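You operate a simulated robot arm through the tools that you are given. There is no shell and no other tool. Be economical: measure what you need, move in short steps, check, and stop when the job is done.

You run a simulated two-armed robot. Do the job below in one go: nothing can be reset, and whatever is moved stays where it is left.

JOB
Switch off the desk lamp, dust under it and stand it back.
Fine: hold the lamp steady while you press its button, before you lift it; park it in the bay with the round-knob bookend till the dust is gone; use the green duster and put it back. Set down upright: desk lamp. What is to be rubbed or washed off counts as gone when no trace of it is left.

The check looks at the end state, three seconds after you hand in, the way a careful person would. Anything else that was tipped, shoved, dropped, spilled or broken makes it a failure.

ROBOT AND FRAMES
Two 6-joint arms with two-finger parallel grippers on one trunk that stands fixed in place. Base frame: the origin is at the foot of the trunk, x ahead of it, y to its left, z up. Lengths are in mm, angles in rad, forces in N, time in s.
The left shoulder is at [60, 187, 1297], the right one opposite. With the tool pointing down near the work surface each hand reaches from about 100 to 540 mm from the base axis, measured 20 degrees to its own side. Payload 1.57 kg a hand.
The tool frame of a hand sits at the grasp point between the pads (the TCP): z along the fingers, y along the line on which they close. The tips reach 30 mm beyond it. Largest opening 110 mm; finger width 24, thickness 12; the body of the gripper, 48 by 112 mm, starts 78 mm behind the TCP.
Orientation is that of the tool frame in the base frame, as [roll, pitch, yaw] about the fixed x, y, z axes, in that order (R = Rz(yaw) Ry(pitch) Rx(roll)). With the fingers straight down and closing along the base's y, the tool's x points along the base's -x, its y along +y and its z along -z.

CONTROLS
- The arms move only by the tool arm_command. It takes "left_plan", "right_plan" or both (then of equal length, played together; a hand with none holds still); each is a list that holds one entry, the list of rows, each a list of 7 numbers: the shift along the base's x, y, z in units of 20 mm (1.0 is 20 mm), then the turn, a rotation vector about the base's x, y, z in units of 4 degrees (1.0 is 4 degrees), then the finger opening in cm, from 0 to 11. In form: [[[x, y, z, wx, wy, wz, grip], ...]]. A call has 1 to 20 rows; each row shifts and turns the commanded pose from where the row before left it. A call with a number of a shift or a turn outside -1 to 1 is refused whole. Rows are played at 5 a second. More than 50 mm and 0.15 rad between two rows, or a gripper value outside its range, and nothing of the call is played. A pose out of reach is approached as far as the arm can. The call stops where the force on the tool passes 40 N (or 10 N more than at its start, if that is more) or the arm is blocked; 0.2 s more then pass. The fingers move at their own pace (about 153 mm/s each) and stop on an object; they squeeze with about 23 N. The grip force told is the motor's: it shows also when the fingers shut on nothing. Time passes only in rows, and 0.2 s behind the last, so rows that do not move let the fingers close. It gives the time, the measured TCP pose, the force on the tool (base axes), the opening and the grip force at its end, in the units of the frame above (readings bear some noise), with the torque about the TCP (base axes, N m) and any sound that the robot's microphone picked up.
- Cameras (640 x 400 px; columns grow to the right, rows downward): "scene" is now at [6.7, 35.7, 1858.9]; the picture's right is [0.45, -0.89, 0.00], its down [-0.70, -0.35, -0.62] and it looks along [0.56, 0.28, -0.78] (base axes); focal length 374 px, centre (320, 200). "left" rides on the left gripper at [70, -16, -141] in its tool frame; the picture's right is [0.23, 0.97, 0.00], its down [-0.86, 0.20, -0.48] and it looks along [-0.47, 0.11, 0.88] (tool axes); focal length 222 px, centre (320, 200). "right" rides on the right gripper at [70, 16, -141] in its tool frame; the picture's right is [-0.23, 0.97, 0.00], its down [-0.85, -0.20, -0.48] and it looks along [-0.47, -0.11, 0.88] (tool axes); focal length 222 px, centre (320, 200).
- capture(camera): a new picture of that camera. The clock stands still meanwhile.
- raise_lower(by): slides the trunk up (or, below 0, down) by that many mm; the arms and the scene camera ride with it, the base frame stays. It gives what a move gives, with no picture.
- aim_head(pan, tilt): turns the head with the scene camera to pan (to the left, within 1.501 rad either way) and tilt (down, from -0.506 to 1.204), counted from straight ahead of the robot. It gives what a move gives.
- locate(camera, pixels): for up to 12 pixels [column, row] of the newest picture of that camera ("zoom" is the newest enlarged one), the place [x, y, z] in the base frame of the surface seen there, good to about 3 mm, but the place of the scene camera against the robot may be out by one fixed shift of up to 25 mm in any direction. The clock stands still meanwhile.
- enlarge(camera, box): a new picture of the part [left, top, right, bottom] of that camera's present view, enlarged. The clock stands still meanwhile.
- close_job(): hands the job in; it is judged then, once.

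Keep the steps short. Do not move on a guess: measure, check each grasp and each placing, and mend mistakes. In all there are 80 turns and 56 pictures (those below and enlarged ones count). Leave the grippers open and the arms clear of the work at the hand-in unless told otherwise, and finish with a single line.

The tools are called after "Request:" as a command line: name --argument value ..., lists and objects as JSON in quotes. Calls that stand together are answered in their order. arm_command: Moves the arms, as the interface text tells. Its arguments: {"type":"object","properties":{"left_plan":{"type":"array","items":{"type":"array","items":{"type":"array","items":{"type":"number"}}}},"right_plan":{"type":"array","items":{"type":"array","items":{"type":"array","items":{"type":"number"}}}}},"required":[]} The other tools are called the same way: raise_lower (by) slides the trunk up or down; aim_head (pan, tilt) turns the head that bears the scene camera; capture (camera) takes a picture; locate (camera, pixels) gives the place of the surface under pixels of a picture; enlarge (camera, box) takes an enlarged picture of a part of a camera's view; close_job () hands the job in.

At the start:

```text
time_s: 0.0
left_position: [323.4, 333.9, 1427.3]
left_ee_rot: [3.141, -0.001, -3.141]
left_wrist_force: [-0.4, 0.5, -0.9]
left_ft_torque: [-0.03, 0.0, 0.04]
left_width: 109.8
left_gripper_force: 0.1
right_position: [341.5, -40.3, 1489.6]
right_ee_rot: [3.141, 0.0, 3.141]
right_wrist_force: [0.7, 0.2, 0.3]
right_ft_torque: [0.0, -0.01, 0.01]
right_width: 110.1
right_gripper_force: 0.1
trunk travel left (down, up): [-925.0, 65.0]
head pan, tilt: [0.468, 0.899]
```

scene: 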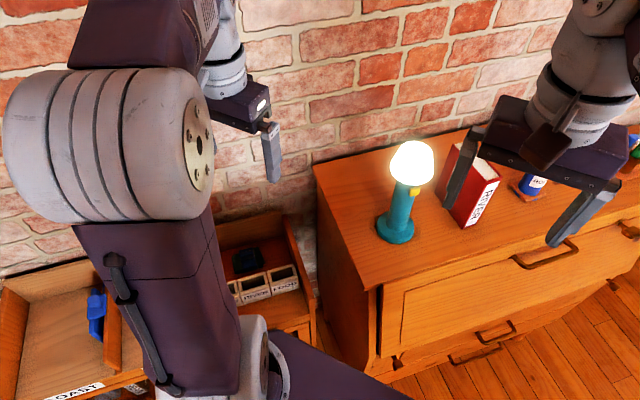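
right: 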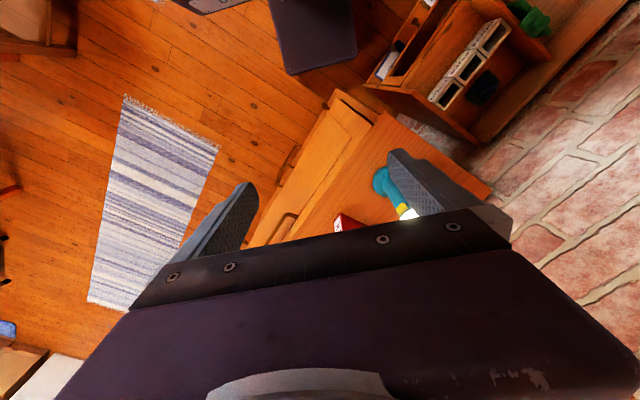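
left: 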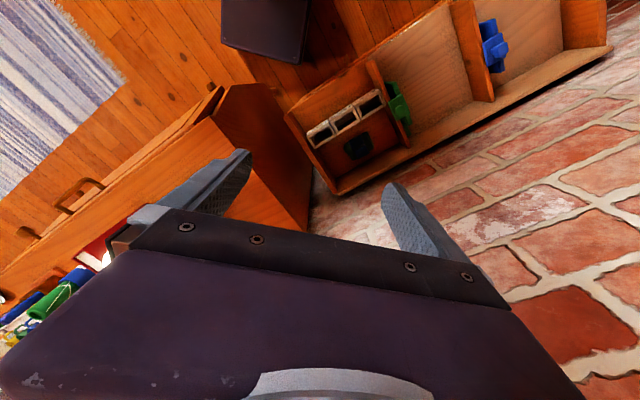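

The lamp is on a chest of drawers at about pixel (400,200), and a lower shelf unit is on the left. I'll aim the head at each one to get an overview.

Request:
aim_head --pan 0.1 --tilt 0.9

Request:
capture --camera "scene"

Request:
aim_head --pan 1.1 --tilt 0.9

Request:
capture --camera "scene"

```text
time_s: 0.8
left_position: [323.8, 334.0, 1426.0]
left_ee_rot: [-3.139, 0.001, -3.141]
left_wrist_force: [0.7, -0.3, 0.6]
left_ft_torque: [0.02, -0.02, -0.01]
left_width: 109.7
left_gripper_force: 0.0
right_position: [340.5, -40.0, 1490.7]
right_ee_rot: [-3.141, 0.001, 3.141]
right_wrist_force: [0.5, 0.1, 0.4]
right_ft_torque: [0.0, -0.02, -0.02]
right_width: 110.1
right_gripper_force: 0.0
trunk travel left (down, up): [-925.0, 65.0]
head pan, tilt: [0.099, 0.901]
```

```text
52 pictures are left
```

scene: 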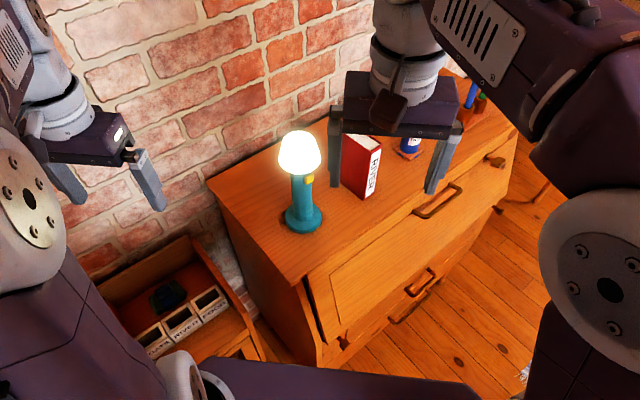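

```text
time_s: 2.1
left_position: [324.7, 333.4, 1427.3]
left_ee_rot: [-3.141, 0.0, 3.141]
left_wrist_force: [-0.3, -1.0, 0.3]
left_ft_torque: [0.0, -0.02, -0.02]
left_width: 109.9
left_gripper_force: 0.1
right_position: [341.8, -41.4, 1489.8]
right_ee_rot: [-3.141, -0.002, -3.141]
right_wrist_force: [0.1, -0.3, -0.2]
right_ft_torque: [0.01, -0.01, 0.02]
right_width: 110.0
right_gripper_force: 0.1
trunk travel left (down, up): [-925.0, 65.0]
head pan, tilt: [1.1, 0.901]
```

```text
51 pictures are left
```

scene: 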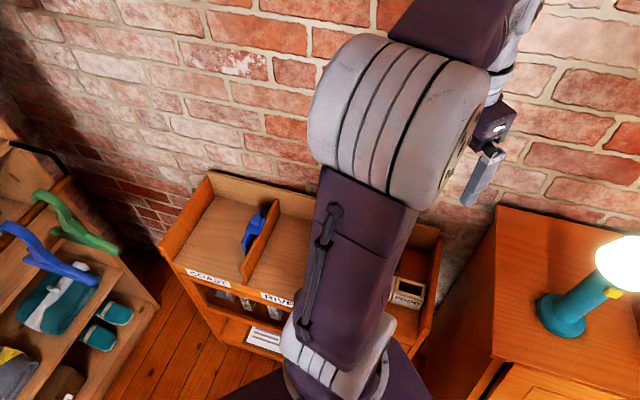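

The shelf has bays with a blue and a green bookend. I'll zoom in on them through the left hand's camera and look to the right for the dusters.

Request:
enlarge --camera "left" --box '[280, 0, 600, 200]'

Request:
aim_head --pan -0.35 --tilt 0.8

Request:
capture --camera "scene"

```text
2.00 times, centred on (440, 100) of left
```

zoom: 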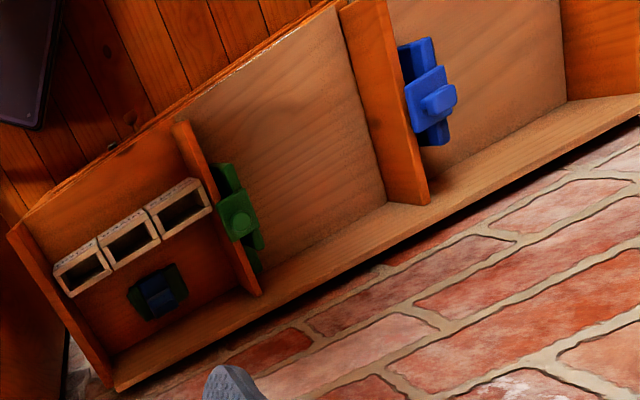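

```text
time_s: 3.7
left_position: [323.6, 332.7, 1427.3]
left_ee_rot: [-3.141, 0.001, -3.141]
left_wrist_force: [-1.5, 0.3, -0.7]
left_ft_torque: [0.0, -0.01, -0.02]
left_width: 110.0
left_gripper_force: 0.0
right_position: [340.6, -39.6, 1488.3]
right_ee_rot: [-3.141, 0.0, -3.141]
right_wrist_force: [0.3, -1.1, -2.3]
right_ft_torque: [-0.02, 0.0, 0.03]
right_width: 110.0
right_gripper_force: 0.0
trunk travel left (down, up): [-925.0, 65.0]
head pan, tilt: [-0.351, 0.799]
```

```text
49 pictures are left
```

scene: 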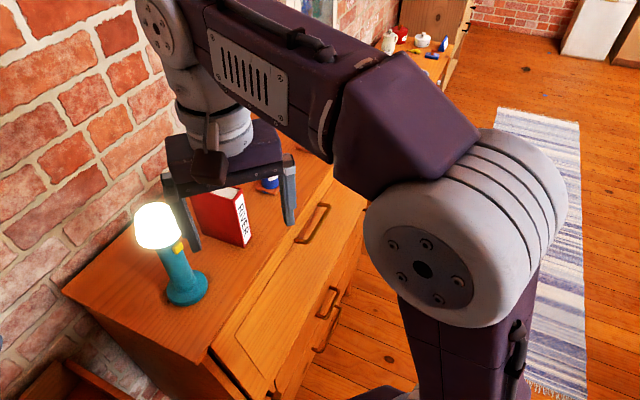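

The green bookend at (238,222) looks round-knobbed and the blue one at (437,102) looks square. I'll measure the shelf, then move the right arm up and back so I can see what it hides on the chest.

Request:
locate --camera "zoom" --pixels '[[238, 222], [437, 102], [300, 150], [330, 220], [180, 130], [250, 290], [345, 10], [425, 195], [115, 385], [640, 95], [157, 292], [10, 235]]'

Request:
arm_command --right_plan '[[[-1, -1, 0, 0, 0, 0, 11], [-1, -1, 0, 0, 0, 0, 11], [-1, -1, 0, 0, 0, 0, 11], [-1, -1, 0, 0, 0, 0, 11], [-1, -1, 0, 0, 0, 0, 11], [0, -1, 0, 0, 0, 0, 11], [0, -1, 0, 0, 0, 0, 11], [0, -1, 0, 0, 0, 0, 11], [0, -1, 0, 0, 0, 0, 11], [0, -1, 0, 0, 0, 0, 11]]]'

Request:
aim_head --pan 0.0 --tilt 0.8

Request:
capture --camera "scene"

```text
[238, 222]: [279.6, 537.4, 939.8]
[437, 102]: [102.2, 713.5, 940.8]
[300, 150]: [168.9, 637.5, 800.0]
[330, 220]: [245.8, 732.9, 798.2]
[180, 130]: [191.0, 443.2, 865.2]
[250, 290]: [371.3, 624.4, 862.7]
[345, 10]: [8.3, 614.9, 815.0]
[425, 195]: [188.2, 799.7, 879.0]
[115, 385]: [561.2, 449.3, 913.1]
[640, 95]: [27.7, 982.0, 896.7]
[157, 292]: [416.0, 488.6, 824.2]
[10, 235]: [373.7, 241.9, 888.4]
```

```text
time_s: 5.9
left_position: [323.4, 332.8, 1426.4]
left_ee_rot: [-3.141, 0.001, 3.141]
left_wrist_force: [0.5, -0.2, 1.0]
left_ft_torque: [0.01, 0.0, 0.03]
left_width: 110.1
left_gripper_force: 0.0
right_position: [249.6, -239.0, 1491.7]
right_ee_rot: [3.141, -0.001, -3.141]
right_wrist_force: [0.1, -0.1, -0.1]
right_ft_torque: [-0.02, 0.01, 0.0]
right_width: 109.9
right_gripper_force: 0.1
right hand out of reach, approached as far as the arm can: row 5, 6
trunk travel left (down, up): [-925.0, 65.0]
head pan, tilt: [-0.351, 0.799]
```

```text
time_s: 6.7
left_position: [324.4, 333.2, 1426.2]
left_ee_rot: [-3.142, -0.001, 3.141]
left_wrist_force: [-0.6, 0.4, 0.0]
left_ft_torque: [0.0, 0.0, 0.0]
left_width: 109.6
left_gripper_force: 0.2
right_position: [249.6, -238.7, 1491.7]
right_ee_rot: [-3.141, 0.001, -3.14]
right_wrist_force: [0.0, -0.8, 0.1]
right_ft_torque: [0.04, 0.02, 0.02]
right_width: 110.1
right_gripper_force: 0.1
trunk travel left (down, up): [-925.0, 65.0]
head pan, tilt: [0.0, 0.799]
```

```text
48 pictures are left
```

scene: 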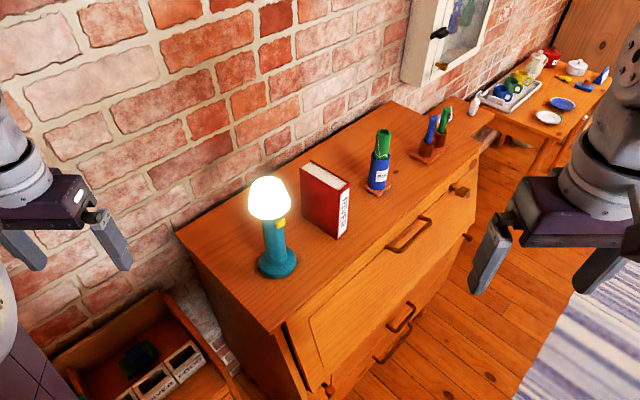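

The dusters look to be at about (440,130). I'll zoom in on them and on the lamp.

Request:
enlarge --camera "scene" --box '[340, 80, 500, 210]'

Request:
enlarge --camera "scene" --box '[190, 160, 370, 290]'

Request:
locate --camera "scene" --pixels '[[277, 265], [281, 223], [268, 215], [262, 180], [180, 232], [273, 331], [392, 103], [325, 170], [340, 238], [379, 180], [431, 132], [443, 126]]'

```text
3.08 times, centred on (420, 145) of scene
```

zoom: 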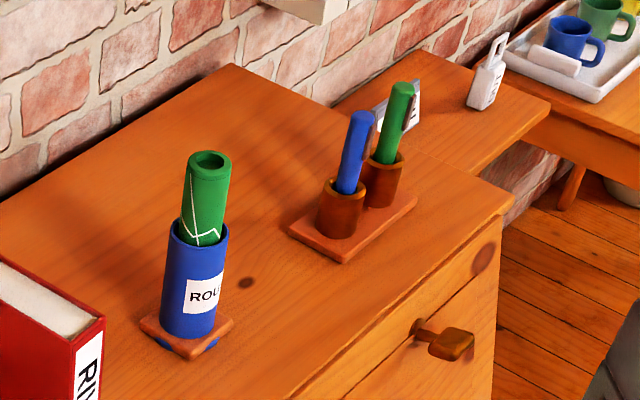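

```text
3.08 times, centred on (280, 225) of scene
```

zoom: 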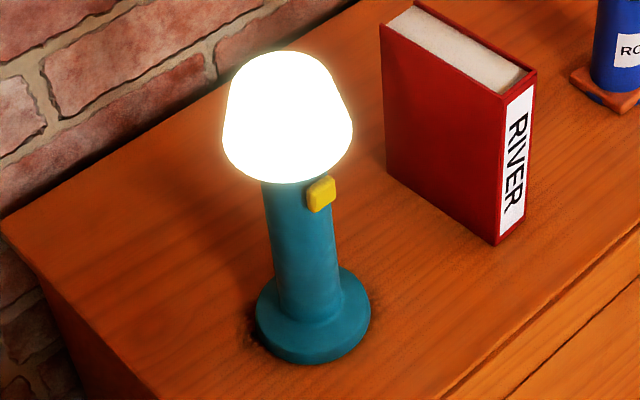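

```text
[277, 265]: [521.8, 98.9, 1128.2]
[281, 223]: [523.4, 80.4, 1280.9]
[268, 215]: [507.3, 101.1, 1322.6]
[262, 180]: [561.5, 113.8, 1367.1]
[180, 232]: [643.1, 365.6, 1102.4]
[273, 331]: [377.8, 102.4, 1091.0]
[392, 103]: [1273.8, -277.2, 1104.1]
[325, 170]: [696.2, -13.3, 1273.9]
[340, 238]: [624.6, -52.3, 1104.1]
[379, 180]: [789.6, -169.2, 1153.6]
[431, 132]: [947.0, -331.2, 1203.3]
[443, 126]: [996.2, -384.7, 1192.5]
```

Those are pens and a rolled paper, not dusters. I'll look further left and down at the rack with the green and blue things.

Request:
aim_head --pan 1.5 --tilt 0.9

Request:
capture --camera "scene"

```text
time_s: 8.3
left_position: [322.8, 334.2, 1425.8]
left_ee_rot: [-3.14, 0.0, 3.141]
left_wrist_force: [-0.4, -0.4, 0.1]
left_ft_torque: [0.01, -0.04, 0.04]
left_width: 110.0
left_gripper_force: 0.1
right_position: [249.3, -239.3, 1492.3]
right_ee_rot: [-3.141, -0.002, -3.141]
right_wrist_force: [0.9, 0.5, -0.5]
right_ft_torque: [0.0, -0.01, -0.01]
right_width: 110.2
right_gripper_force: 0.0
trunk travel left (down, up): [-925.0, 65.0]
head pan, tilt: [1.499, 0.901]
```

```text
45 pictures are left
```

scene: 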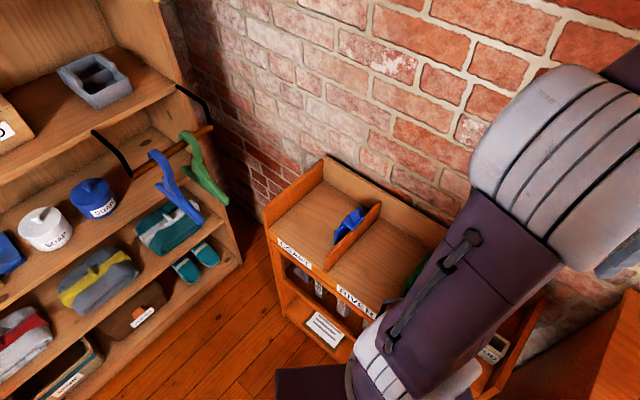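

Those are coat hangers. The dark item and the labelled boxes in the right bay of the shelf may be it, so I'll zoom in through the left hand camera and also move the left arm aside for the scene camera.

Request:
enlarge --camera "left" --box '[285, 70, 425, 195]'

Request:
aim_head --pan 0.55 --tilt 1.2

Request:
capture --camera "scene"

```text
3.20 times, centred on (355, 132) of left
```

zoom: 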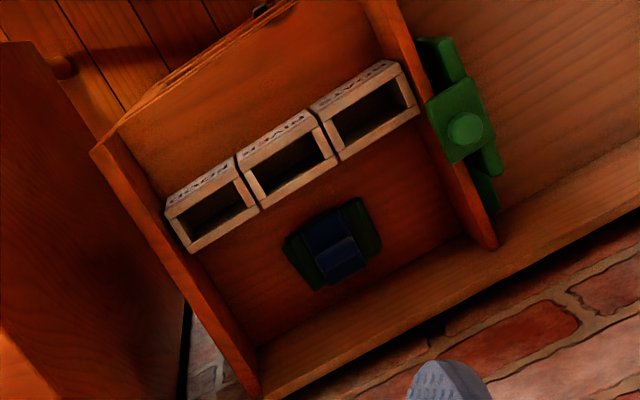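

```text
time_s: 9.6
left_position: [324.2, 334.2, 1427.0]
left_ee_rot: [-3.14, 0.001, -3.141]
left_wrist_force: [-0.4, -0.5, 0.5]
left_ft_torque: [-0.01, 0.02, 0.03]
left_width: 110.1
left_gripper_force: 0.0
right_position: [249.3, -239.4, 1491.2]
right_ee_rot: [-3.141, 0.001, -3.141]
right_wrist_force: [-0.2, 0.4, 0.7]
right_ft_torque: [-0.01, -0.01, -0.01]
right_width: 109.7
right_gripper_force: 0.0
trunk travel left (down, up): [-925.0, 65.0]
head pan, tilt: [0.55, 1.201]
```

```text
43 pictures are left
```

scene: 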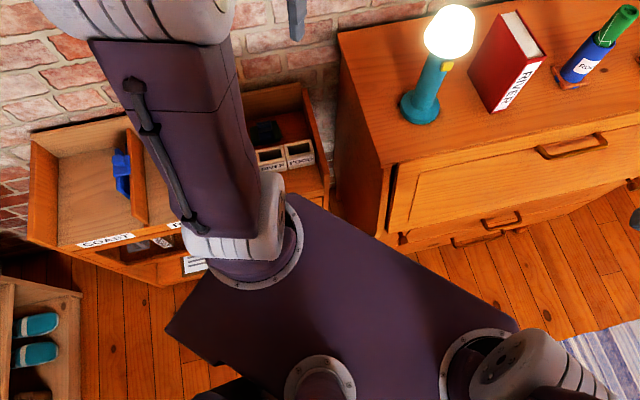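

The green bookend has the round knob. I still need the dusters, so I'll check the shelf's lower level and the far table on the right.

Request:
aim_head --pan 1.4 --tilt 1.0

Request:
enlarge --camera "scene" --box '[160, 120, 460, 320]'

Request:
aim_head --pan -0.5 --tilt 0.6

Request:
capture --camera "scene"

```text
time_s: 10.7
left_position: [324.0, 333.7, 1426.1]
left_ee_rot: [-3.141, -0.001, -3.141]
left_wrist_force: [0.6, 0.7, -0.2]
left_ft_torque: [0.01, -0.01, -0.03]
left_width: 110.0
left_gripper_force: 0.0
right_position: [249.5, -239.3, 1491.2]
right_ee_rot: [3.141, 0.0, -3.14]
right_wrist_force: [0.1, -0.1, 0.6]
right_ft_torque: [0.01, 0.02, 0.0]
right_width: 109.9
right_gripper_force: 0.0
trunk travel left (down, up): [-925.0, 65.0]
head pan, tilt: [1.4, 1.0]
```

```text
2.00 times, centred on (310, 220) of scene
```

zoom: 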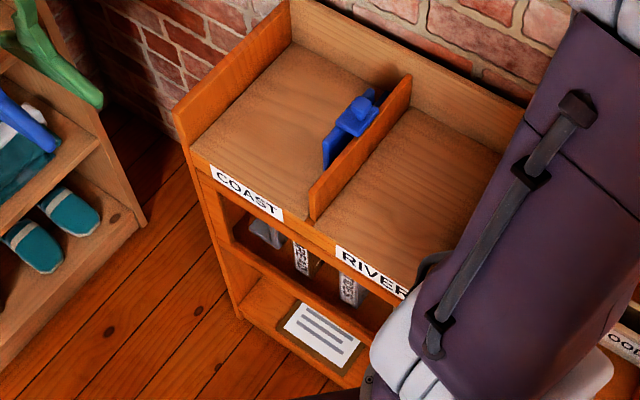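

```text
time_s: 12.6
left_position: [323.2, 332.5, 1427.0]
left_ee_rot: [-3.141, 0.0, -3.14]
left_wrist_force: [-0.1, 0.1, -0.1]
left_ft_torque: [0.01, -0.03, 0.01]
left_width: 110.1
left_gripper_force: 0.1
right_position: [249.4, -239.5, 1491.4]
right_ee_rot: [3.141, 0.0, -3.141]
right_wrist_force: [-0.3, 0.0, -0.1]
right_ft_torque: [0.02, 0.03, 0.01]
right_width: 109.6
right_gripper_force: 0.1
trunk travel left (down, up): [-925.0, 65.0]
head pan, tilt: [-0.499, 0.6]
```

```text
41 pictures are left
```

scene: 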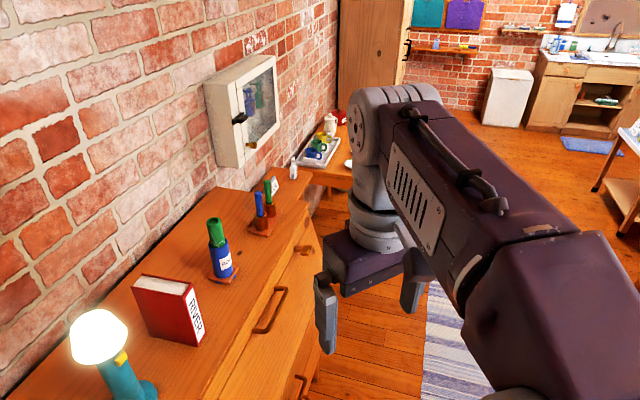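

The dusters aren't on the right. The dark blue and green item in the right shelf bay needs a closer look. I'll lower the trunk by 200 mm and shift the left hand towards that bay, staying clear of everything.

Request:
raise_lower --by -200

Request:
arm_command --left_plan '[[[-0.6, 1, 0, 0, 0, 0, 11], [-0.6, 1, 0, 0, 0, 0, 11], [-0.6, 1, 0, 0, 0, 0, 11], [-0.6, 1, 0, 0, 0, 0, 11], [-0.6, 0.5, 0, 0, 0, 0, 11]]]'

Request:
capture --camera "left"

```text
time_s: 14.8
left_position: [323.9, 332.7, 1226.7]
left_ee_rot: [3.141, 0.0, -3.139]
left_wrist_force: [-1.1, -0.3, -0.3]
left_ft_torque: [0.02, 0.0, 0.05]
left_width: 109.9
left_gripper_force: 0.2
right_position: [249.7, -239.3, 1291.8]
right_ee_rot: [3.142, -0.001, -3.141]
right_wrist_force: [-0.5, -0.3, -0.3]
right_ft_torque: [0.0, 0.0, 0.01]
right_width: 110.0
right_gripper_force: 0.1
trunk travel left (down, up): [-725.0, 265.0]
head pan, tilt: [-0.499, 0.6]
```

```text
time_s: 16.0
left_position: [263.8, 422.6, 1227.6]
left_ee_rot: [-3.141, -0.001, 3.141]
left_wrist_force: [-0.3, 0.6, 0.1]
left_ft_torque: [0.01, -0.06, -0.02]
left_width: 109.9
left_gripper_force: 0.2
right_position: [248.4, -238.0, 1291.6]
right_ee_rot: [3.14, 0.003, -3.141]
right_wrist_force: [-0.7, 0.0, -0.2]
right_ft_torque: [0.04, 0.03, 0.02]
right_width: 109.9
right_gripper_force: 0.0
trunk travel left (down, up): [-725.0, 265.0]
head pan, tilt: [-0.499, 0.6]
```

```text
40 pictures are left
```

left: 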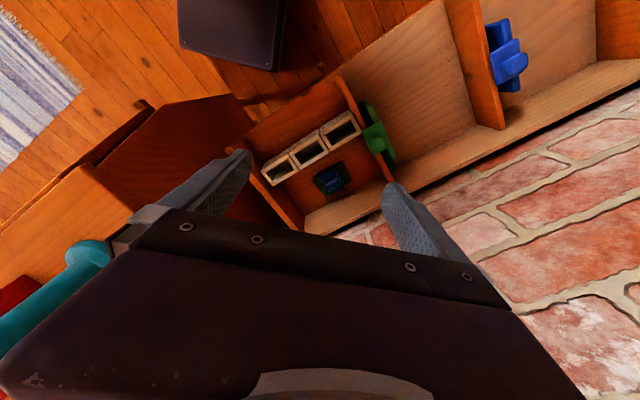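

Request:
enlarge --camera "left" --box '[250, 90, 410, 220]'

Request:
locate --camera "zoom" --pixels '[[330, 360], [260, 340], [400, 300], [340, 290], [300, 400], [490, 160], [300, 240], [420, 340]]'

```text
3.08 times, centred on (330, 155) of left
```

zoom: 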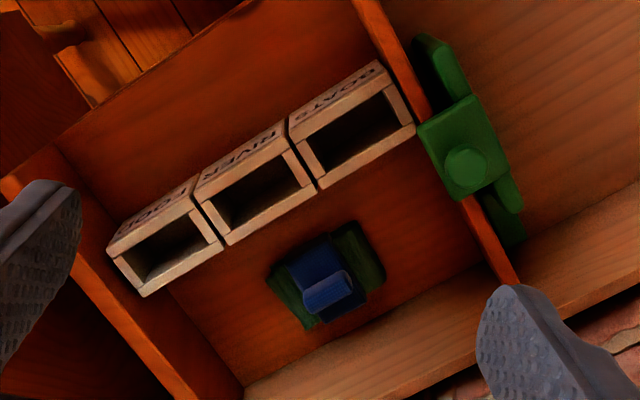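

```text
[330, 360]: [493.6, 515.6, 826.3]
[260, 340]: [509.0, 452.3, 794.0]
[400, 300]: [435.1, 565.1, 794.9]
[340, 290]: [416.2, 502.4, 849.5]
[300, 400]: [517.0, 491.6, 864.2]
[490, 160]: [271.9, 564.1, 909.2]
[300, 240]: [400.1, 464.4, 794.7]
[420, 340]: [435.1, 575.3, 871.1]
```

I see a dark green pad with a blue block on top of it, which isn't clear yet. I'll check the robot's right side before deciding.

Request:
aim_head --pan -1.4 --tilt 0.8

Request:
capture --camera "scene"

Request:
aim_head --pan 0.9 --tilt 1.1

Request:
capture --camera "scene"

```text
time_s: 17.2
left_position: [263.2, 422.9, 1226.9]
left_ee_rot: [3.142, 0.001, 3.14]
left_wrist_force: [-0.3, -0.6, 0.2]
left_ft_torque: [0.0, -0.03, -0.01]
left_width: 109.6
left_gripper_force: 0.0
right_position: [249.2, -239.2, 1290.9]
right_ee_rot: [-3.141, 0.001, -3.141]
right_wrist_force: [0.4, 0.0, -0.7]
right_ft_torque: [0.04, -0.01, 0.0]
right_width: 110.1
right_gripper_force: 0.0
trunk travel left (down, up): [-725.0, 265.0]
head pan, tilt: [-1.4, 0.799]
```

```text
38 pictures are left
```

scene: 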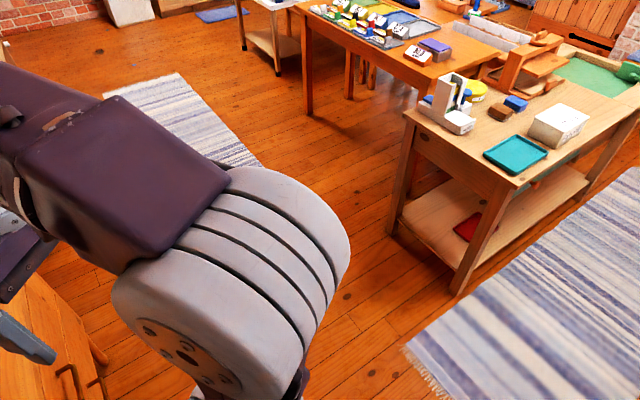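

```text
time_s: 19.3
left_position: [265.0, 423.0, 1227.8]
left_ee_rot: [3.141, 0.001, 3.141]
left_wrist_force: [0.2, 0.0, 0.0]
left_ft_torque: [0.03, 0.01, 0.03]
left_width: 110.3
left_gripper_force: 0.1
right_position: [248.5, -238.6, 1291.7]
right_ee_rot: [3.141, 0.0, 3.142]
right_wrist_force: [-1.1, -0.3, -0.6]
right_ft_torque: [-0.02, 0.0, -0.01]
right_width: 110.0
right_gripper_force: 0.0
trunk travel left (down, up): [-725.0, 265.0]
head pan, tilt: [0.901, 1.1]
```

```text
37 pictures are left
```

scene: 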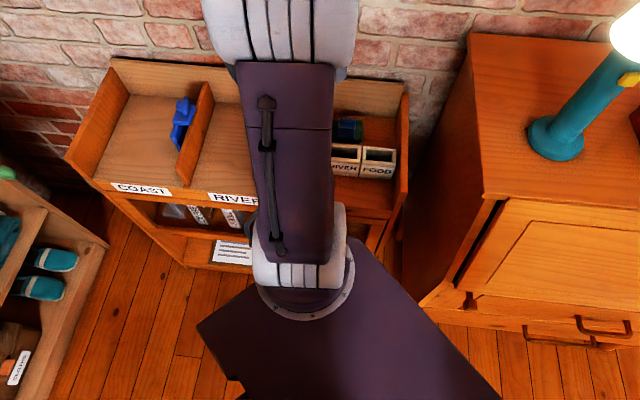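

Request:
enlarge --camera "scene" --box '[310, 80, 430, 200]'

Request:
enlarge --camera "left" --box '[300, 150, 360, 200]'

```text
3.33 times, centred on (370, 140) of scene
```

zoom: 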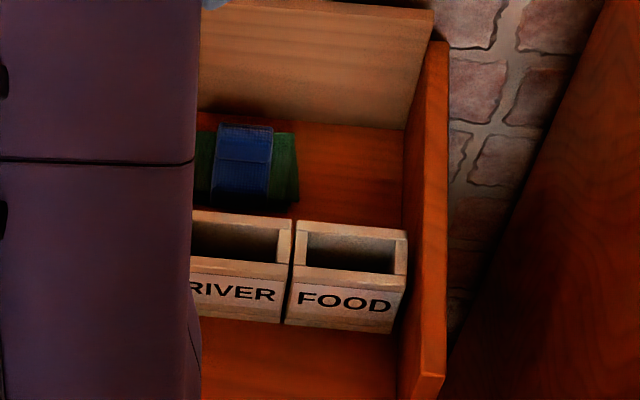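

```text
8.00 times, centred on (330, 175) of left
```

zoom: 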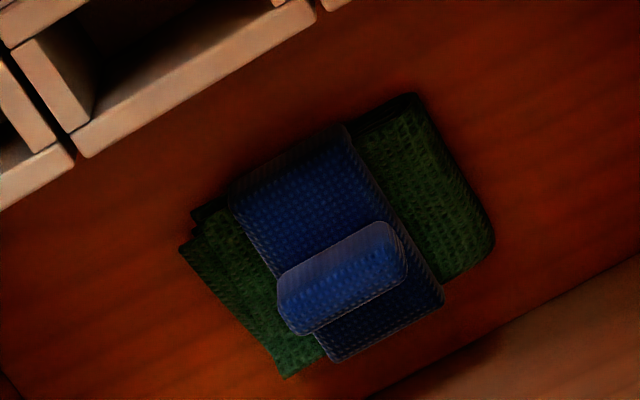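

These are folded cloths: the green duster lies under a folded blue one with a ridge, in the right-hand bay at about (430,500,800). The green duster's own bay is out of the right arm's reach, so the left hand will handle the lamp and cloth and the right hand will press the button. First I'll raise the trunk again and bring the left hand near the lamp, yawed by -25°.

Request:
raise_lower --by 200

Request:
arm_command --left_plan '[[[0.62, -0.97, -0.2, 0, 0, -0.6, 11], [0.62, -0.97, -0.2, 0, 0, -0.6, 11], [0.62, -0.97, -0.2, 0, 0, -0.6, 11], [0.62, -0.97, -0.2, 0, 0, -0.6, 11], [0.62, -0.97, -0.2, 0, 0, -0.6, 11], [0.62, -0.97, -0.2, 0, 0, -0.6, 11], [0.62, -0.97, -0.2, 0, 0, -0.6, 11], [0.62, -0.97, -0.2, 0, 0, -0.6, 11], [0.62, -0.97, -0.2, 0, 0, -0.6, 11], [0.62, -0.97, -0.2, 0, 0, -0.6, 11], [0.6, -0.95, -0.2, 0, 0, -0.25, 11]]]'

```text
time_s: 21.5
left_position: [263.3, 423.6, 1426.5]
left_ee_rot: [-3.141, 0.001, 3.141]
left_wrist_force: [-0.8, -0.6, -0.3]
left_ft_torque: [0.01, 0.01, 0.01]
left_width: 110.4
left_gripper_force: 0.0
right_position: [249.1, -238.6, 1491.5]
right_ee_rot: [-3.141, 0.0, 3.142]
right_wrist_force: [0.5, -0.6, -0.8]
right_ft_torque: [-0.03, 0.01, 0.03]
right_width: 109.9
right_gripper_force: 0.1
trunk travel left (down, up): [-925.0, 65.0]
head pan, tilt: [0.901, 1.1]
```

```text
time_s: 23.9
left_position: [400.6, 209.8, 1382.3]
left_ee_rot: [3.141, -0.001, 2.707]
left_wrist_force: [-0.1, -0.3, -0.7]
left_ft_torque: [-0.01, 0.0, 0.0]
left_width: 110.0
left_gripper_force: 0.1
right_position: [249.7, -239.5, 1491.9]
right_ee_rot: [-3.14, 0.0, -3.14]
right_wrist_force: [0.3, -0.2, 0.0]
right_ft_torque: [0.03, 0.04, 0.02]
right_width: 110.2
right_gripper_force: 0.0
trunk travel left (down, up): [-925.0, 65.0]
head pan, tilt: [0.901, 1.1]
```

The pose is as planned. Next I'll pitch the left hand 70° towards the lamp, down to about z 1280, then look through its camera.

Request:
arm_command --left_plan '[[[0, 0, -0.3, -0.423, -0.906, 0, 11], [0, 0, -0.3, -0.423, -0.906, 0, 11], [0, 0, -0.3, -0.423, -0.906, 0, 11], [0, 0, -0.3, -0.423, -0.906, 0, 11], [0, 0, -0.3, -0.423, -0.906, 0, 11], [0, 0, -0.3, -0.423, -0.906, 0, 11], [0, 0, -0.3, -0.423, -0.906, 0, 11], [0, 0, -0.3, -0.423, -0.906, 0, 11], [0, 0, -0.3, -0.423, -0.906, 0, 11], [0, 0, -0.3, -0.423, -0.906, 0, 11], [0, 0, -0.3, -0.423, -0.906, 0, 11], [0, 0, -0.3, -0.423, -0.906, 0, 11], [0, 0, -0.3, -0.423, -0.906, 0, 11], [0, 0, -0.3, -0.423, -0.906, 0, 11], [0, 0, -0.3, -0.423, -0.906, 0, 11], [0, 0, -0.3, -0.423, -0.906, 0, 11], [0, 0, -0.3, -0.423, -0.906, 0, 11]]]'

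Request:
capture --camera "left"

```text
time_s: 27.5
left_position: [432.7, 234.2, 1301.4]
left_ee_rot: [-3.133, 1.183, 2.712]
left_wrist_force: [0.5, 0.2, 0.1]
left_ft_torque: [0.0, 0.03, -0.02]
left_width: 110.2
left_gripper_force: 0.0
left hand out of reach, approached as far as the arm can: row 12, 13, 14, 15, 16, 17
right_position: [249.9, -239.2, 1492.0]
right_ee_rot: [3.141, 0.001, -3.141]
right_wrist_force: [-0.5, -0.1, 0.5]
right_ft_torque: [0.02, 0.0, 0.02]
right_width: 110.3
right_gripper_force: 0.0
trunk travel left (down, up): [-925.0, 65.0]
head pan, tilt: [0.901, 1.1]
```

```text
34 pictures are left
```

left: 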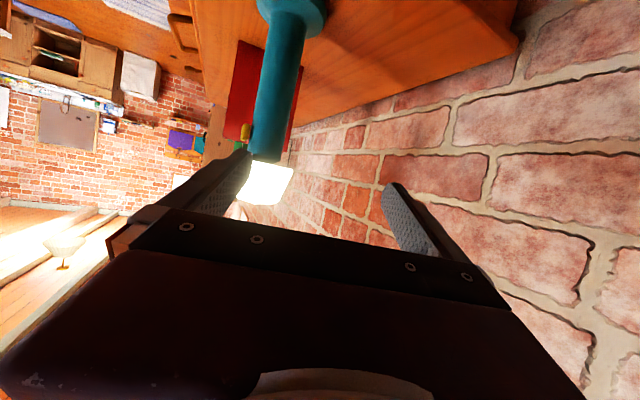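

The view is upside down because the camera is below the hand. The stem runs from (290,10) to (262,155) and the button is at (245,132). I'll measure these with the hand camera, which carries no unknown shift.

Request:
locate --camera "left" --pixels '[[258, 80], [278, 80], [298, 80], [262, 140], [245, 130], [246, 140], [250, 185], [290, 185], [265, 8], [320, 8], [360, 60], [270, 120]]'

Request:
enlarge --camera "left" --box '[200, 0, 360, 220]'

```text
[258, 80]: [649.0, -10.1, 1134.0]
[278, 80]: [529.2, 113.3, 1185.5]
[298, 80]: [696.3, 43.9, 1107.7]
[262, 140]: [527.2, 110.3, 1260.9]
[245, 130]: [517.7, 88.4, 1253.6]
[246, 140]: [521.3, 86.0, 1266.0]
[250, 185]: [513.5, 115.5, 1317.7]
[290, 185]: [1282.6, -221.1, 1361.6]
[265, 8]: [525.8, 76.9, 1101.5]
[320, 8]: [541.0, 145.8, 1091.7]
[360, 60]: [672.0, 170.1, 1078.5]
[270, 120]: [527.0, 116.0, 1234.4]
```

```text
1.82 times, centred on (280, 110) of left
```

zoom: 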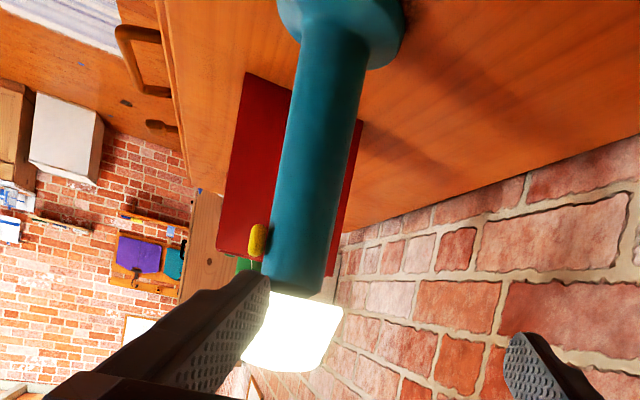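

In the hand-camera frame the lamp axis is at about (547,100), the stem radius is about 22, the chest top is at z≈1078 and the button at z≈1258. I'll line up in front of the stem at a standoff and check the reading, since some rows were clipped.

Request:
arm_command --left_plan '[[[0.3, -0.7, -0.7, 0, 0, 0, 11], [0.3, -0.7, -0.7, 0, 0, 0, 11], [0.3, -0.7, -0.7, 0, 0, 0, 11], [0.3, -0.5, -0.4, 0, 0, 0, 11]]]'

```text
time_s: 28.5
left_position: [461.4, 188.2, 1305.3]
left_ee_rot: [-3.132, 1.184, 2.712]
left_wrist_force: [0.6, -0.7, -0.7]
left_ft_torque: [-0.02, 0.0, 0.04]
left_width: 110.0
left_gripper_force: 0.1
left hand out of reach, approached as far as the arm can: row 1, 2, 3, 4
right_position: [249.5, -238.7, 1490.3]
right_ee_rot: [3.141, -0.002, -3.139]
right_wrist_force: [0.6, -1.1, -0.8]
right_ft_torque: [0.01, 0.03, -0.01]
right_width: 110.2
right_gripper_force: 0.1
trunk travel left (down, up): [-925.0, 65.0]
head pan, tilt: [0.901, 1.1]
```

The arm is too folded to reach lower at this trunk height. The fingertips are about 85 mm clear of the lamp axis, so I'll lower the trunk by 125 mm to bring the hand to stem height.

Request:
raise_lower --by -125

Request:
arm_command --left_plan '[[[-0.3, -0.6, 0, 0, 0, 0, 11], [-0.3, -0.7, 0, 0, 0, 0, 11], [-0.3, -0.6, 0, 0, 0, 0, 11]]]'

Request:
capture --camera "left"

```text
time_s: 30.0
left_position: [461.8, 189.0, 1179.8]
left_ee_rot: [-3.133, 1.184, 2.711]
left_wrist_force: [-0.4, 1.3, 0.7]
left_ft_torque: [-0.03, 0.01, 0.01]
left_width: 109.8
left_gripper_force: 0.0
right_position: [248.2, -238.7, 1366.5]
right_ee_rot: [-3.141, 0.002, -3.141]
right_wrist_force: [0.6, -1.0, 0.1]
right_ft_torque: [-0.02, 0.02, -0.02]
right_width: 109.9
right_gripper_force: 0.0
trunk travel left (down, up): [-800.0, 190.0]
head pan, tilt: [0.901, 1.1]
```

```text
time_s: 30.8
left_position: [471.3, 161.6, 1182.0]
left_ee_rot: [-3.126, 1.181, 2.717]
left_wrist_force: [-1.2, -0.9, -0.6]
left_ft_torque: [0.0, 0.0, 0.02]
left_width: 110.1
left_gripper_force: 0.0
left hand out of reach, approached as far as the arm can: row 1, 2, 3
right_position: [248.8, -238.3, 1365.5]
right_ee_rot: [-3.141, -0.001, -3.14]
right_wrist_force: [0.2, 0.4, -0.1]
right_ft_torque: [-0.01, -0.01, 0.01]
right_width: 109.9
right_gripper_force: 0.1
trunk travel left (down, up): [-800.0, 190.0]
head pan, tilt: [0.901, 1.1]
```

```text
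32 pictures are left
```

left: 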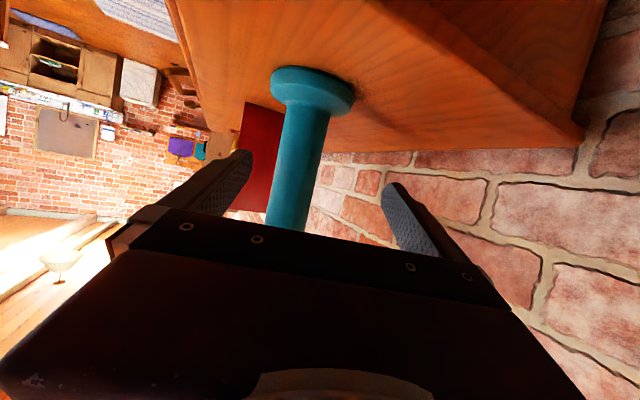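

Between the fingers the stem appears left of centre, at (300,170). I'll re-measure the stem from here.

Request:
locate --camera "left" --pixels '[[300, 150], [283, 150], [318, 150], [295, 180], [306, 120], [310, 85], [275, 90], [352, 100], [290, 220], [308, 72]]'

```text
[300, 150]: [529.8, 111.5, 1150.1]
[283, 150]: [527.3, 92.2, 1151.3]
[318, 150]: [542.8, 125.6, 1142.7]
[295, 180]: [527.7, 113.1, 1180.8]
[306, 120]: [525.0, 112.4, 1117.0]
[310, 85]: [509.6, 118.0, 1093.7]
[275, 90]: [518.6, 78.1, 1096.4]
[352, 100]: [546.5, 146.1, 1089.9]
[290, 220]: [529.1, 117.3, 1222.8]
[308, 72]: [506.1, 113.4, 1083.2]
```

The lamp axis is confirmed at about (546,104), and the base radius is about 40. I'll slide the open hand in along the line so the stem sits between the fingers.

Request:
arm_command --left_plan '[[[0.5, -0.7, 0, 0, 0, 0, 11], [0.65, -0.6, 0, 0, 0, 0, 11], [0.8, -0.5, 0, 0, 0, 0, 11], [0.9, -0.55, 0, 0, 0, 0, 11], [0.9, -0.55, 0, 0, 0, 0, 11]]]'

Request:
capture --camera "left"

```text
time_s: 32.0
left_position: [546.6, 102.7, 1183.0]
left_ee_rot: [-3.132, 1.182, 2.714]
left_wrist_force: [-0.4, -1.0, 0.1]
left_ft_torque: [-0.02, 0.0, 0.01]
left_width: 109.9
left_gripper_force: 0.2
right_position: [249.4, -238.7, 1365.9]
right_ee_rot: [-3.141, 0.0, -3.14]
right_wrist_force: [0.4, 0.8, 0.4]
right_ft_torque: [0.03, 0.01, -0.01]
right_width: 110.1
right_gripper_force: 0.0
trunk travel left (down, up): [-800.0, 190.0]
head pan, tilt: [0.901, 1.1]
```

```text
31 pictures are left
```

left: 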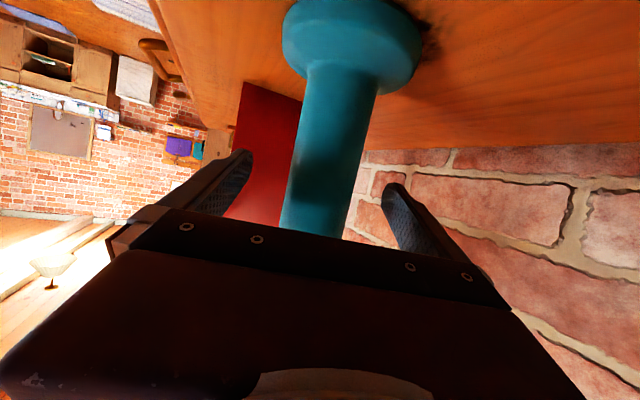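

The stem is centred between the fingers, so I'll close gradually on it.

Request:
arm_command --left_plan '[[[0, 0, 0, 0, 0, 0, 8], [0, 0, 0, 0, 0, 0, 6.5], [0, 0, 0, 0, 0, 0, 5.8], [0, 0, 0, 0, 0, 0, 5.2], [0, 0, 0, 0, 0, 0, 4.8], [0, 0, 0, 0, 0, 0, 4.4], [0, 0, 0, 0, 0, 0, 4.0], [0, 0, 0, 0, 0, 0, 3.0], [0, 0, 0, 0, 0, 0, 2.0]]]'

```text
time_s: 34.0
left_position: [546.7, 103.8, 1182.9]
left_ee_rot: [-3.133, 1.185, 2.713]
left_wrist_force: [-0.3, -1.1, 1.0]
left_ft_torque: [0.08, -0.06, -0.04]
left_width: 45.9
left_gripper_force: 23.2
right_position: [249.3, -239.3, 1367.2]
right_ee_rot: [-3.141, 0.0, -3.14]
right_wrist_force: [-1.0, -0.5, 0.3]
right_ft_torque: [0.01, -0.02, 0.0]
right_width: 109.9
right_gripper_force: 0.0
trunk travel left (down, up): [-800.0, 190.0]
head pan, tilt: [0.901, 1.1]
```

The lamp stem is held at 46 mm with 23 N. Now for the right hand: I'll close its fingers and move it in front of the chest while yawing it +45°.

Request:
arm_command --right_plan '[[[0.63, 0.745, 0, 0, 0, 0.9375, 0], [0.63, 0.745, 0, 0, 0, 0.9375, 0], [0.63, 0.745, 0, 0, 0, 0.9375, 0], [0.63, 0.745, 0, 0, 0, 0.9375, 0], [0.63, 0.745, 0, 0, 0, 0.9375, 0], [0.63, 0.745, 0, 0, 0, 0.9375, 0], [0.63, 0.745, 0, 0, 0, 0.9375, 0], [0.63, 0.745, 0, 0, 0, 0.9375, 0], [0.63, 0.745, 0, 0, 0, 0.9375, 0], [0.63, 0.745, 0, 0, 0, 0.9375, 0], [0.63, 0.745, 0, 0, 0, 0.9375, 0], [0.63, 0.745, 0, 0, 0, 0.9375, 0]]]'

Request:
arm_command --right_plan '[[[0, 0, 0, 0.707, -0.707, 0, 0], [0, 0, 0, 0.707, -0.707, 0, 0], [0, 0, 0, 0.707, -0.707, 0, 0], [0, 0, 0, 0.707, -0.707, 0, 0], [0, 0, 0, 0.707, -0.707, 0, 0], [0, 0, 0, 0.707, -0.707, 0, 0], [0, 0, 0, 0.707, -0.707, 0, 0], [0, 0, 0, 0.707, -0.707, 0, 0], [0, 0, 0, 0.707, -0.707, 0, 0], [0, 0, 0, 0.707, -0.707, 0, 0], [0, 0, 0, 0.707, -0.707, 0, 0], [0, 0, 0, 0.707, -0.707, 0, 0], [0, 0, 0, 0.707, -0.707, 0, 0], [0, 0, 0, 0.707, -0.707, 0, 0], [0, 0, 0, 0.707, -0.707, 0, 0], [0, 0, 0, 0.707, -0.707, 0, 0], [0, 0, 0, 0.707, -0.707, 0, 0], [0, 0, 0, 0.707, -0.707, 0, 0], [0, 0, 0, 0.707, -0.707, 0, 0], [0, 0, 0, 0.707, -0.707, 0, 0]]]'

Request:
capture --camera "right"

```text
time_s: 36.6
left_position: [546.1, 103.3, 1183.0]
left_ee_rot: [-3.134, 1.184, 2.713]
left_wrist_force: [0.4, -0.4, 1.3]
left_ft_torque: [0.11, -0.02, -0.02]
left_width: 45.6
left_gripper_force: 22.6
right_position: [401.0, -59.9, 1366.7]
right_ee_rot: [3.14, 0.0, -2.355]
right_wrist_force: [-0.9, -1.0, -0.3]
right_ft_torque: [0.0, -0.01, -0.01]
right_width: 0.0
right_gripper_force: 20.8
trunk travel left (down, up): [-800.0, 190.0]
head pan, tilt: [0.901, 1.1]
```

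```text
time_s: 40.8
left_position: [546.7, 104.1, 1183.2]
left_ee_rot: [-3.132, 1.184, 2.712]
left_wrist_force: [1.9, 1.2, 2.4]
left_ft_torque: [0.05, -0.07, -0.1]
left_width: 45.7
left_gripper_force: 23.8
right_position: [400.5, -60.6, 1365.6]
right_ee_rot: [-3.128, 1.4, -2.346]
right_wrist_force: [0.4, 0.9, -0.7]
right_ft_torque: [-0.02, -0.02, -0.01]
right_width: 0.0
right_gripper_force: 21.3
trunk travel left (down, up): [-800.0, 190.0]
head pan, tilt: [0.901, 1.1]
```

```text
30 pictures are left
```

right: 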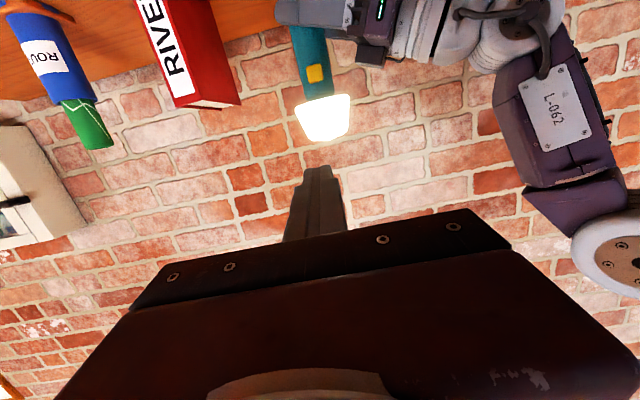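

The button is at (314,74). I'll measure it and the stem around it.

Request:
locate --camera "right" --pixels '[[314, 74], [310, 70], [319, 70], [310, 79], [319, 79], [313, 52], [298, 60], [322, 55], [313, 90], [322, 125], [300, 115], [345, 110]]'

Request:
enlarge --camera "right" --box '[270, 20, 370, 150]'

```text
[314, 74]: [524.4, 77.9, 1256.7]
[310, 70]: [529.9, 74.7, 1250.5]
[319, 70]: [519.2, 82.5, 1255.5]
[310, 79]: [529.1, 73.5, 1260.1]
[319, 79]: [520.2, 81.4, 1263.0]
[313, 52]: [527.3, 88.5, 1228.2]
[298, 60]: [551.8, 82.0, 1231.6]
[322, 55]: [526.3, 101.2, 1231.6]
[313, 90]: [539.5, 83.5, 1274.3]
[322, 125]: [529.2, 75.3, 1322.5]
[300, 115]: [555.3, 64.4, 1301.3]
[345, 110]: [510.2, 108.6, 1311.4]
```

```text
3.08 times, centred on (320, 85) of right
```

zoom: 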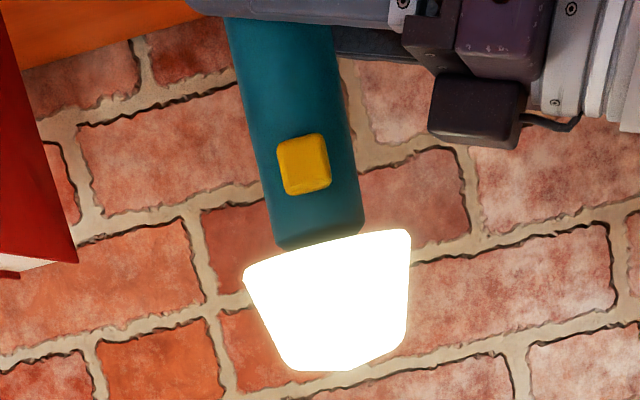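

The button face centre is at (524,78,1257) and faces roughly (-0.66,-0.75). I'll bring the closed right fingertips to about 25 mm in front of it.

Request:
arm_command --right_plan '[[[0.61, 0.71, -0.74, 0, 0, 0, 0], [0.61, 0.71, -0.74, 0, 0, 0, 0], [0.61, 0.71, -0.74, 0, 0, 0, 0], [0.61, 0.71, -0.74, 0, 0, 0, 0], [0.61, 0.71, -0.74, 0, 0, 0, 0], [0.61, 0.71, -0.74, 0, 0, 0, 0], [0.61, 0.71, -0.74, 0, 0, 0, 0]]]'

Request:
capture --camera "right"

```text
time_s: 42.4
left_position: [546.4, 103.9, 1182.1]
left_ee_rot: [-3.131, 1.182, 2.711]
left_wrist_force: [0.4, 0.0, 0.6]
left_ft_torque: [0.01, -0.07, -0.06]
left_width: 45.7
left_gripper_force: 23.5
right_position: [486.1, 39.1, 1262.2]
right_ee_rot: [-3.138, 1.398, -2.355]
right_wrist_force: [0.3, 0.7, 0.0]
right_ft_torque: [-0.03, -0.01, 0.02]
right_width: 0.1
right_gripper_force: 21.2
trunk travel left (down, up): [-800.0, 190.0]
head pan, tilt: [0.901, 1.1]
```

```text
28 pictures are left
```

right: 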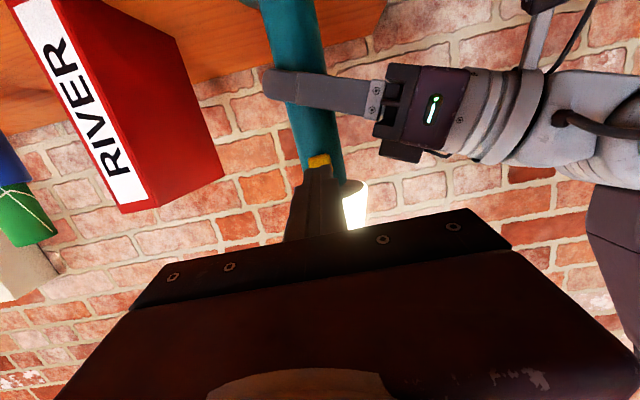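

The tip lines up with the button at (319,160). I'll push forward slowly in small steps.

Request:
arm_command --right_plan '[[[0.165, 0.1875, 0, 0, 0, 0, 0], [0.165, 0.1875, 0, 0, 0, 0, 0], [0.165, 0.1875, 0, 0, 0, 0, 0], [0.165, 0.1875, 0, 0, 0, 0, 0], [0.066, 0.075, 0, 0, 0, 0, 0], [0.066, 0.075, 0, 0, 0, 0, 0]]]'

```text
time_s: 43.8
left_position: [546.8, 104.9, 1183.1]
left_ee_rot: [-3.133, 1.182, 2.712]
left_wrist_force: [0.0, -0.2, 0.8]
left_ft_torque: [0.05, -0.03, -0.1]
left_width: 45.7
left_gripper_force: 23.0
right_position: [502.2, 57.4, 1262.4]
right_ee_rot: [-3.136, 1.397, -2.35]
right_wrist_force: [-0.9, -0.1, -0.7]
right_ft_torque: [-0.03, -0.01, 0.0]
right_width: 0.1
right_gripper_force: 21.7
trunk travel left (down, up): [-800.0, 190.0]
head pan, tilt: [0.901, 1.1]
```

No contact yet. I'll carry on in 1.5 mm steps.

Request:
arm_command --right_plan '[[[0.05, 0.056, 0, 0, 0, 0, 0], [0.05, 0.056, 0, 0, 0, 0, 0], [0.05, 0.056, 0, 0, 0, 0, 0], [0.05, 0.056, 0, 0, 0, 0, 0]]]'

```text
time_s: 44.8
left_position: [547.8, 104.9, 1181.7]
left_ee_rot: [-3.134, 1.184, 2.714]
left_wrist_force: [3.5, 2.3, -0.2]
left_ft_torque: [-0.1, 0.06, -0.05]
left_width: 45.8
left_gripper_force: 22.9
right_position: [506.6, 61.4, 1264.3]
right_ee_rot: [-3.139, 1.398, -2.352]
right_wrist_force: [-2.4, -2.4, 1.0]
right_ft_torque: [0.0, -0.05, 0.02]
right_width: 0.0
right_gripper_force: 21.4
trunk travel left (down, up): [-800.0, 190.0]
head pan, tilt: [0.901, 1.1]
heard: click
```

I heard a click and the force is about 3.5 N. I'll back straight off and check that the light is out.

Request:
arm_command --right_plan '[[[-0.33, -0.375, 0, 0, 0, 0, 0], [-0.66, -0.75, 0, 0, 0, 0, 0], [-0.66, -0.75, 0, 0, 0, 0, 0], [-0.66, -0.75, 0, 0, 0, 0, 0]]]'

Request:
capture --camera "right"

```text
time_s: 45.8
left_position: [545.7, 104.5, 1182.1]
left_ee_rot: [-3.131, 1.185, 2.711]
left_wrist_force: [-0.6, 0.4, 1.0]
left_ft_torque: [-0.02, -0.14, 0.08]
left_width: 45.8
left_gripper_force: 23.1
right_position: [458.2, 9.6, 1262.0]
right_ee_rot: [-3.135, 1.399, -2.35]
right_wrist_force: [0.1, 0.9, 0.1]
right_ft_torque: [0.01, -0.05, 0.03]
right_width: 0.0
right_gripper_force: 20.9
trunk travel left (down, up): [-800.0, 190.0]
head pan, tilt: [0.901, 1.1]
```

```text
27 pictures are left
```

right: 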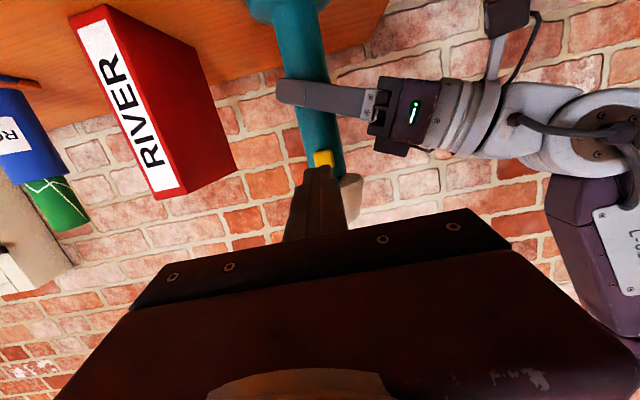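

The lamp is off. I'll pull the right arm well clear, then lift the lamp with the left, first just 20 mm to feel the weight and check for slip.

Request:
arm_command --right_plan '[[[-0.6, -1, 0, 0, 0, 0, 0], [-0.6, -1, 0, 0, 0, 0, 0], [-0.6, -1, 0, 0, 0, 0, 0], [-0.6, -1, 0, 0, 0, 0, 0], [-0.6, -1, 0, 0, 0, 0, 0], [-0.6, -1, 0, 0, 0, 0, 0], [-0.6, -1, 0, 0, 0, 0, 0], [-0.6, -1, 0, 0, 0, 0, 0]]]'

Request:
arm_command --left_plan '[[[0, 0, 0.3, 0, 0, 0, 2], [0, 0, 0.3, 0, 0, 0, 2], [0, 0, 0.4, 0, 0, 0, 2]]]'

Request:
capture --camera "left"

```text
time_s: 47.6
left_position: [546.8, 104.8, 1183.1]
left_ee_rot: [-3.132, 1.182, 2.711]
left_wrist_force: [-1.0, 0.3, 0.7]
left_ft_torque: [0.0, -0.12, 0.02]
left_width: 45.8
left_gripper_force: 22.5
right_position: [396.2, -155.8, 1268.2]
right_ee_rot: [-3.14, 1.399, -2.354]
right_wrist_force: [-0.2, -0.2, 0.6]
right_ft_torque: [-0.01, -0.01, 0.02]
right_width: 0.0
right_gripper_force: 20.9
right hand out of reach, approached as far as the arm can: row 2, 3, 4, 5
trunk travel left (down, up): [-800.0, 190.0]
head pan, tilt: [0.901, 1.1]
```

```text
time_s: 48.4
left_position: [546.7, 105.8, 1202.4]
left_ee_rot: [-3.135, 1.179, 2.712]
left_wrist_force: [0.4, -0.4, -4.4]
left_ft_torque: [0.01, 0.02, 0.05]
left_width: 45.8
left_gripper_force: 23.4
right_position: [397.7, -157.3, 1267.5]
right_ee_rot: [-3.139, 1.397, -2.354]
right_wrist_force: [0.6, -0.3, 0.1]
right_ft_torque: [-0.01, 0.05, 0.0]
right_width: 0.0
right_gripper_force: 21.5
trunk travel left (down, up): [-800.0, 190.0]
head pan, tilt: [0.901, 1.1]
```

```text
26 pictures are left
```

left: 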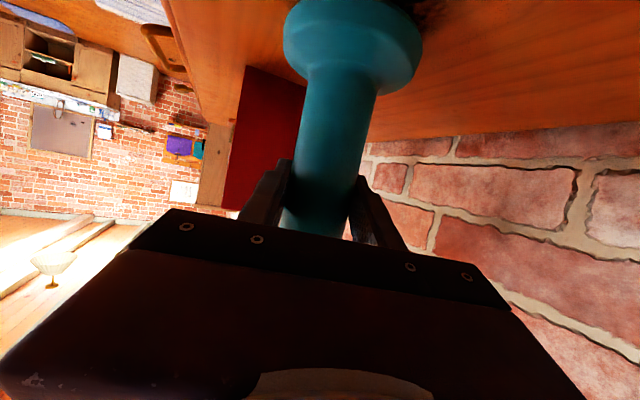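

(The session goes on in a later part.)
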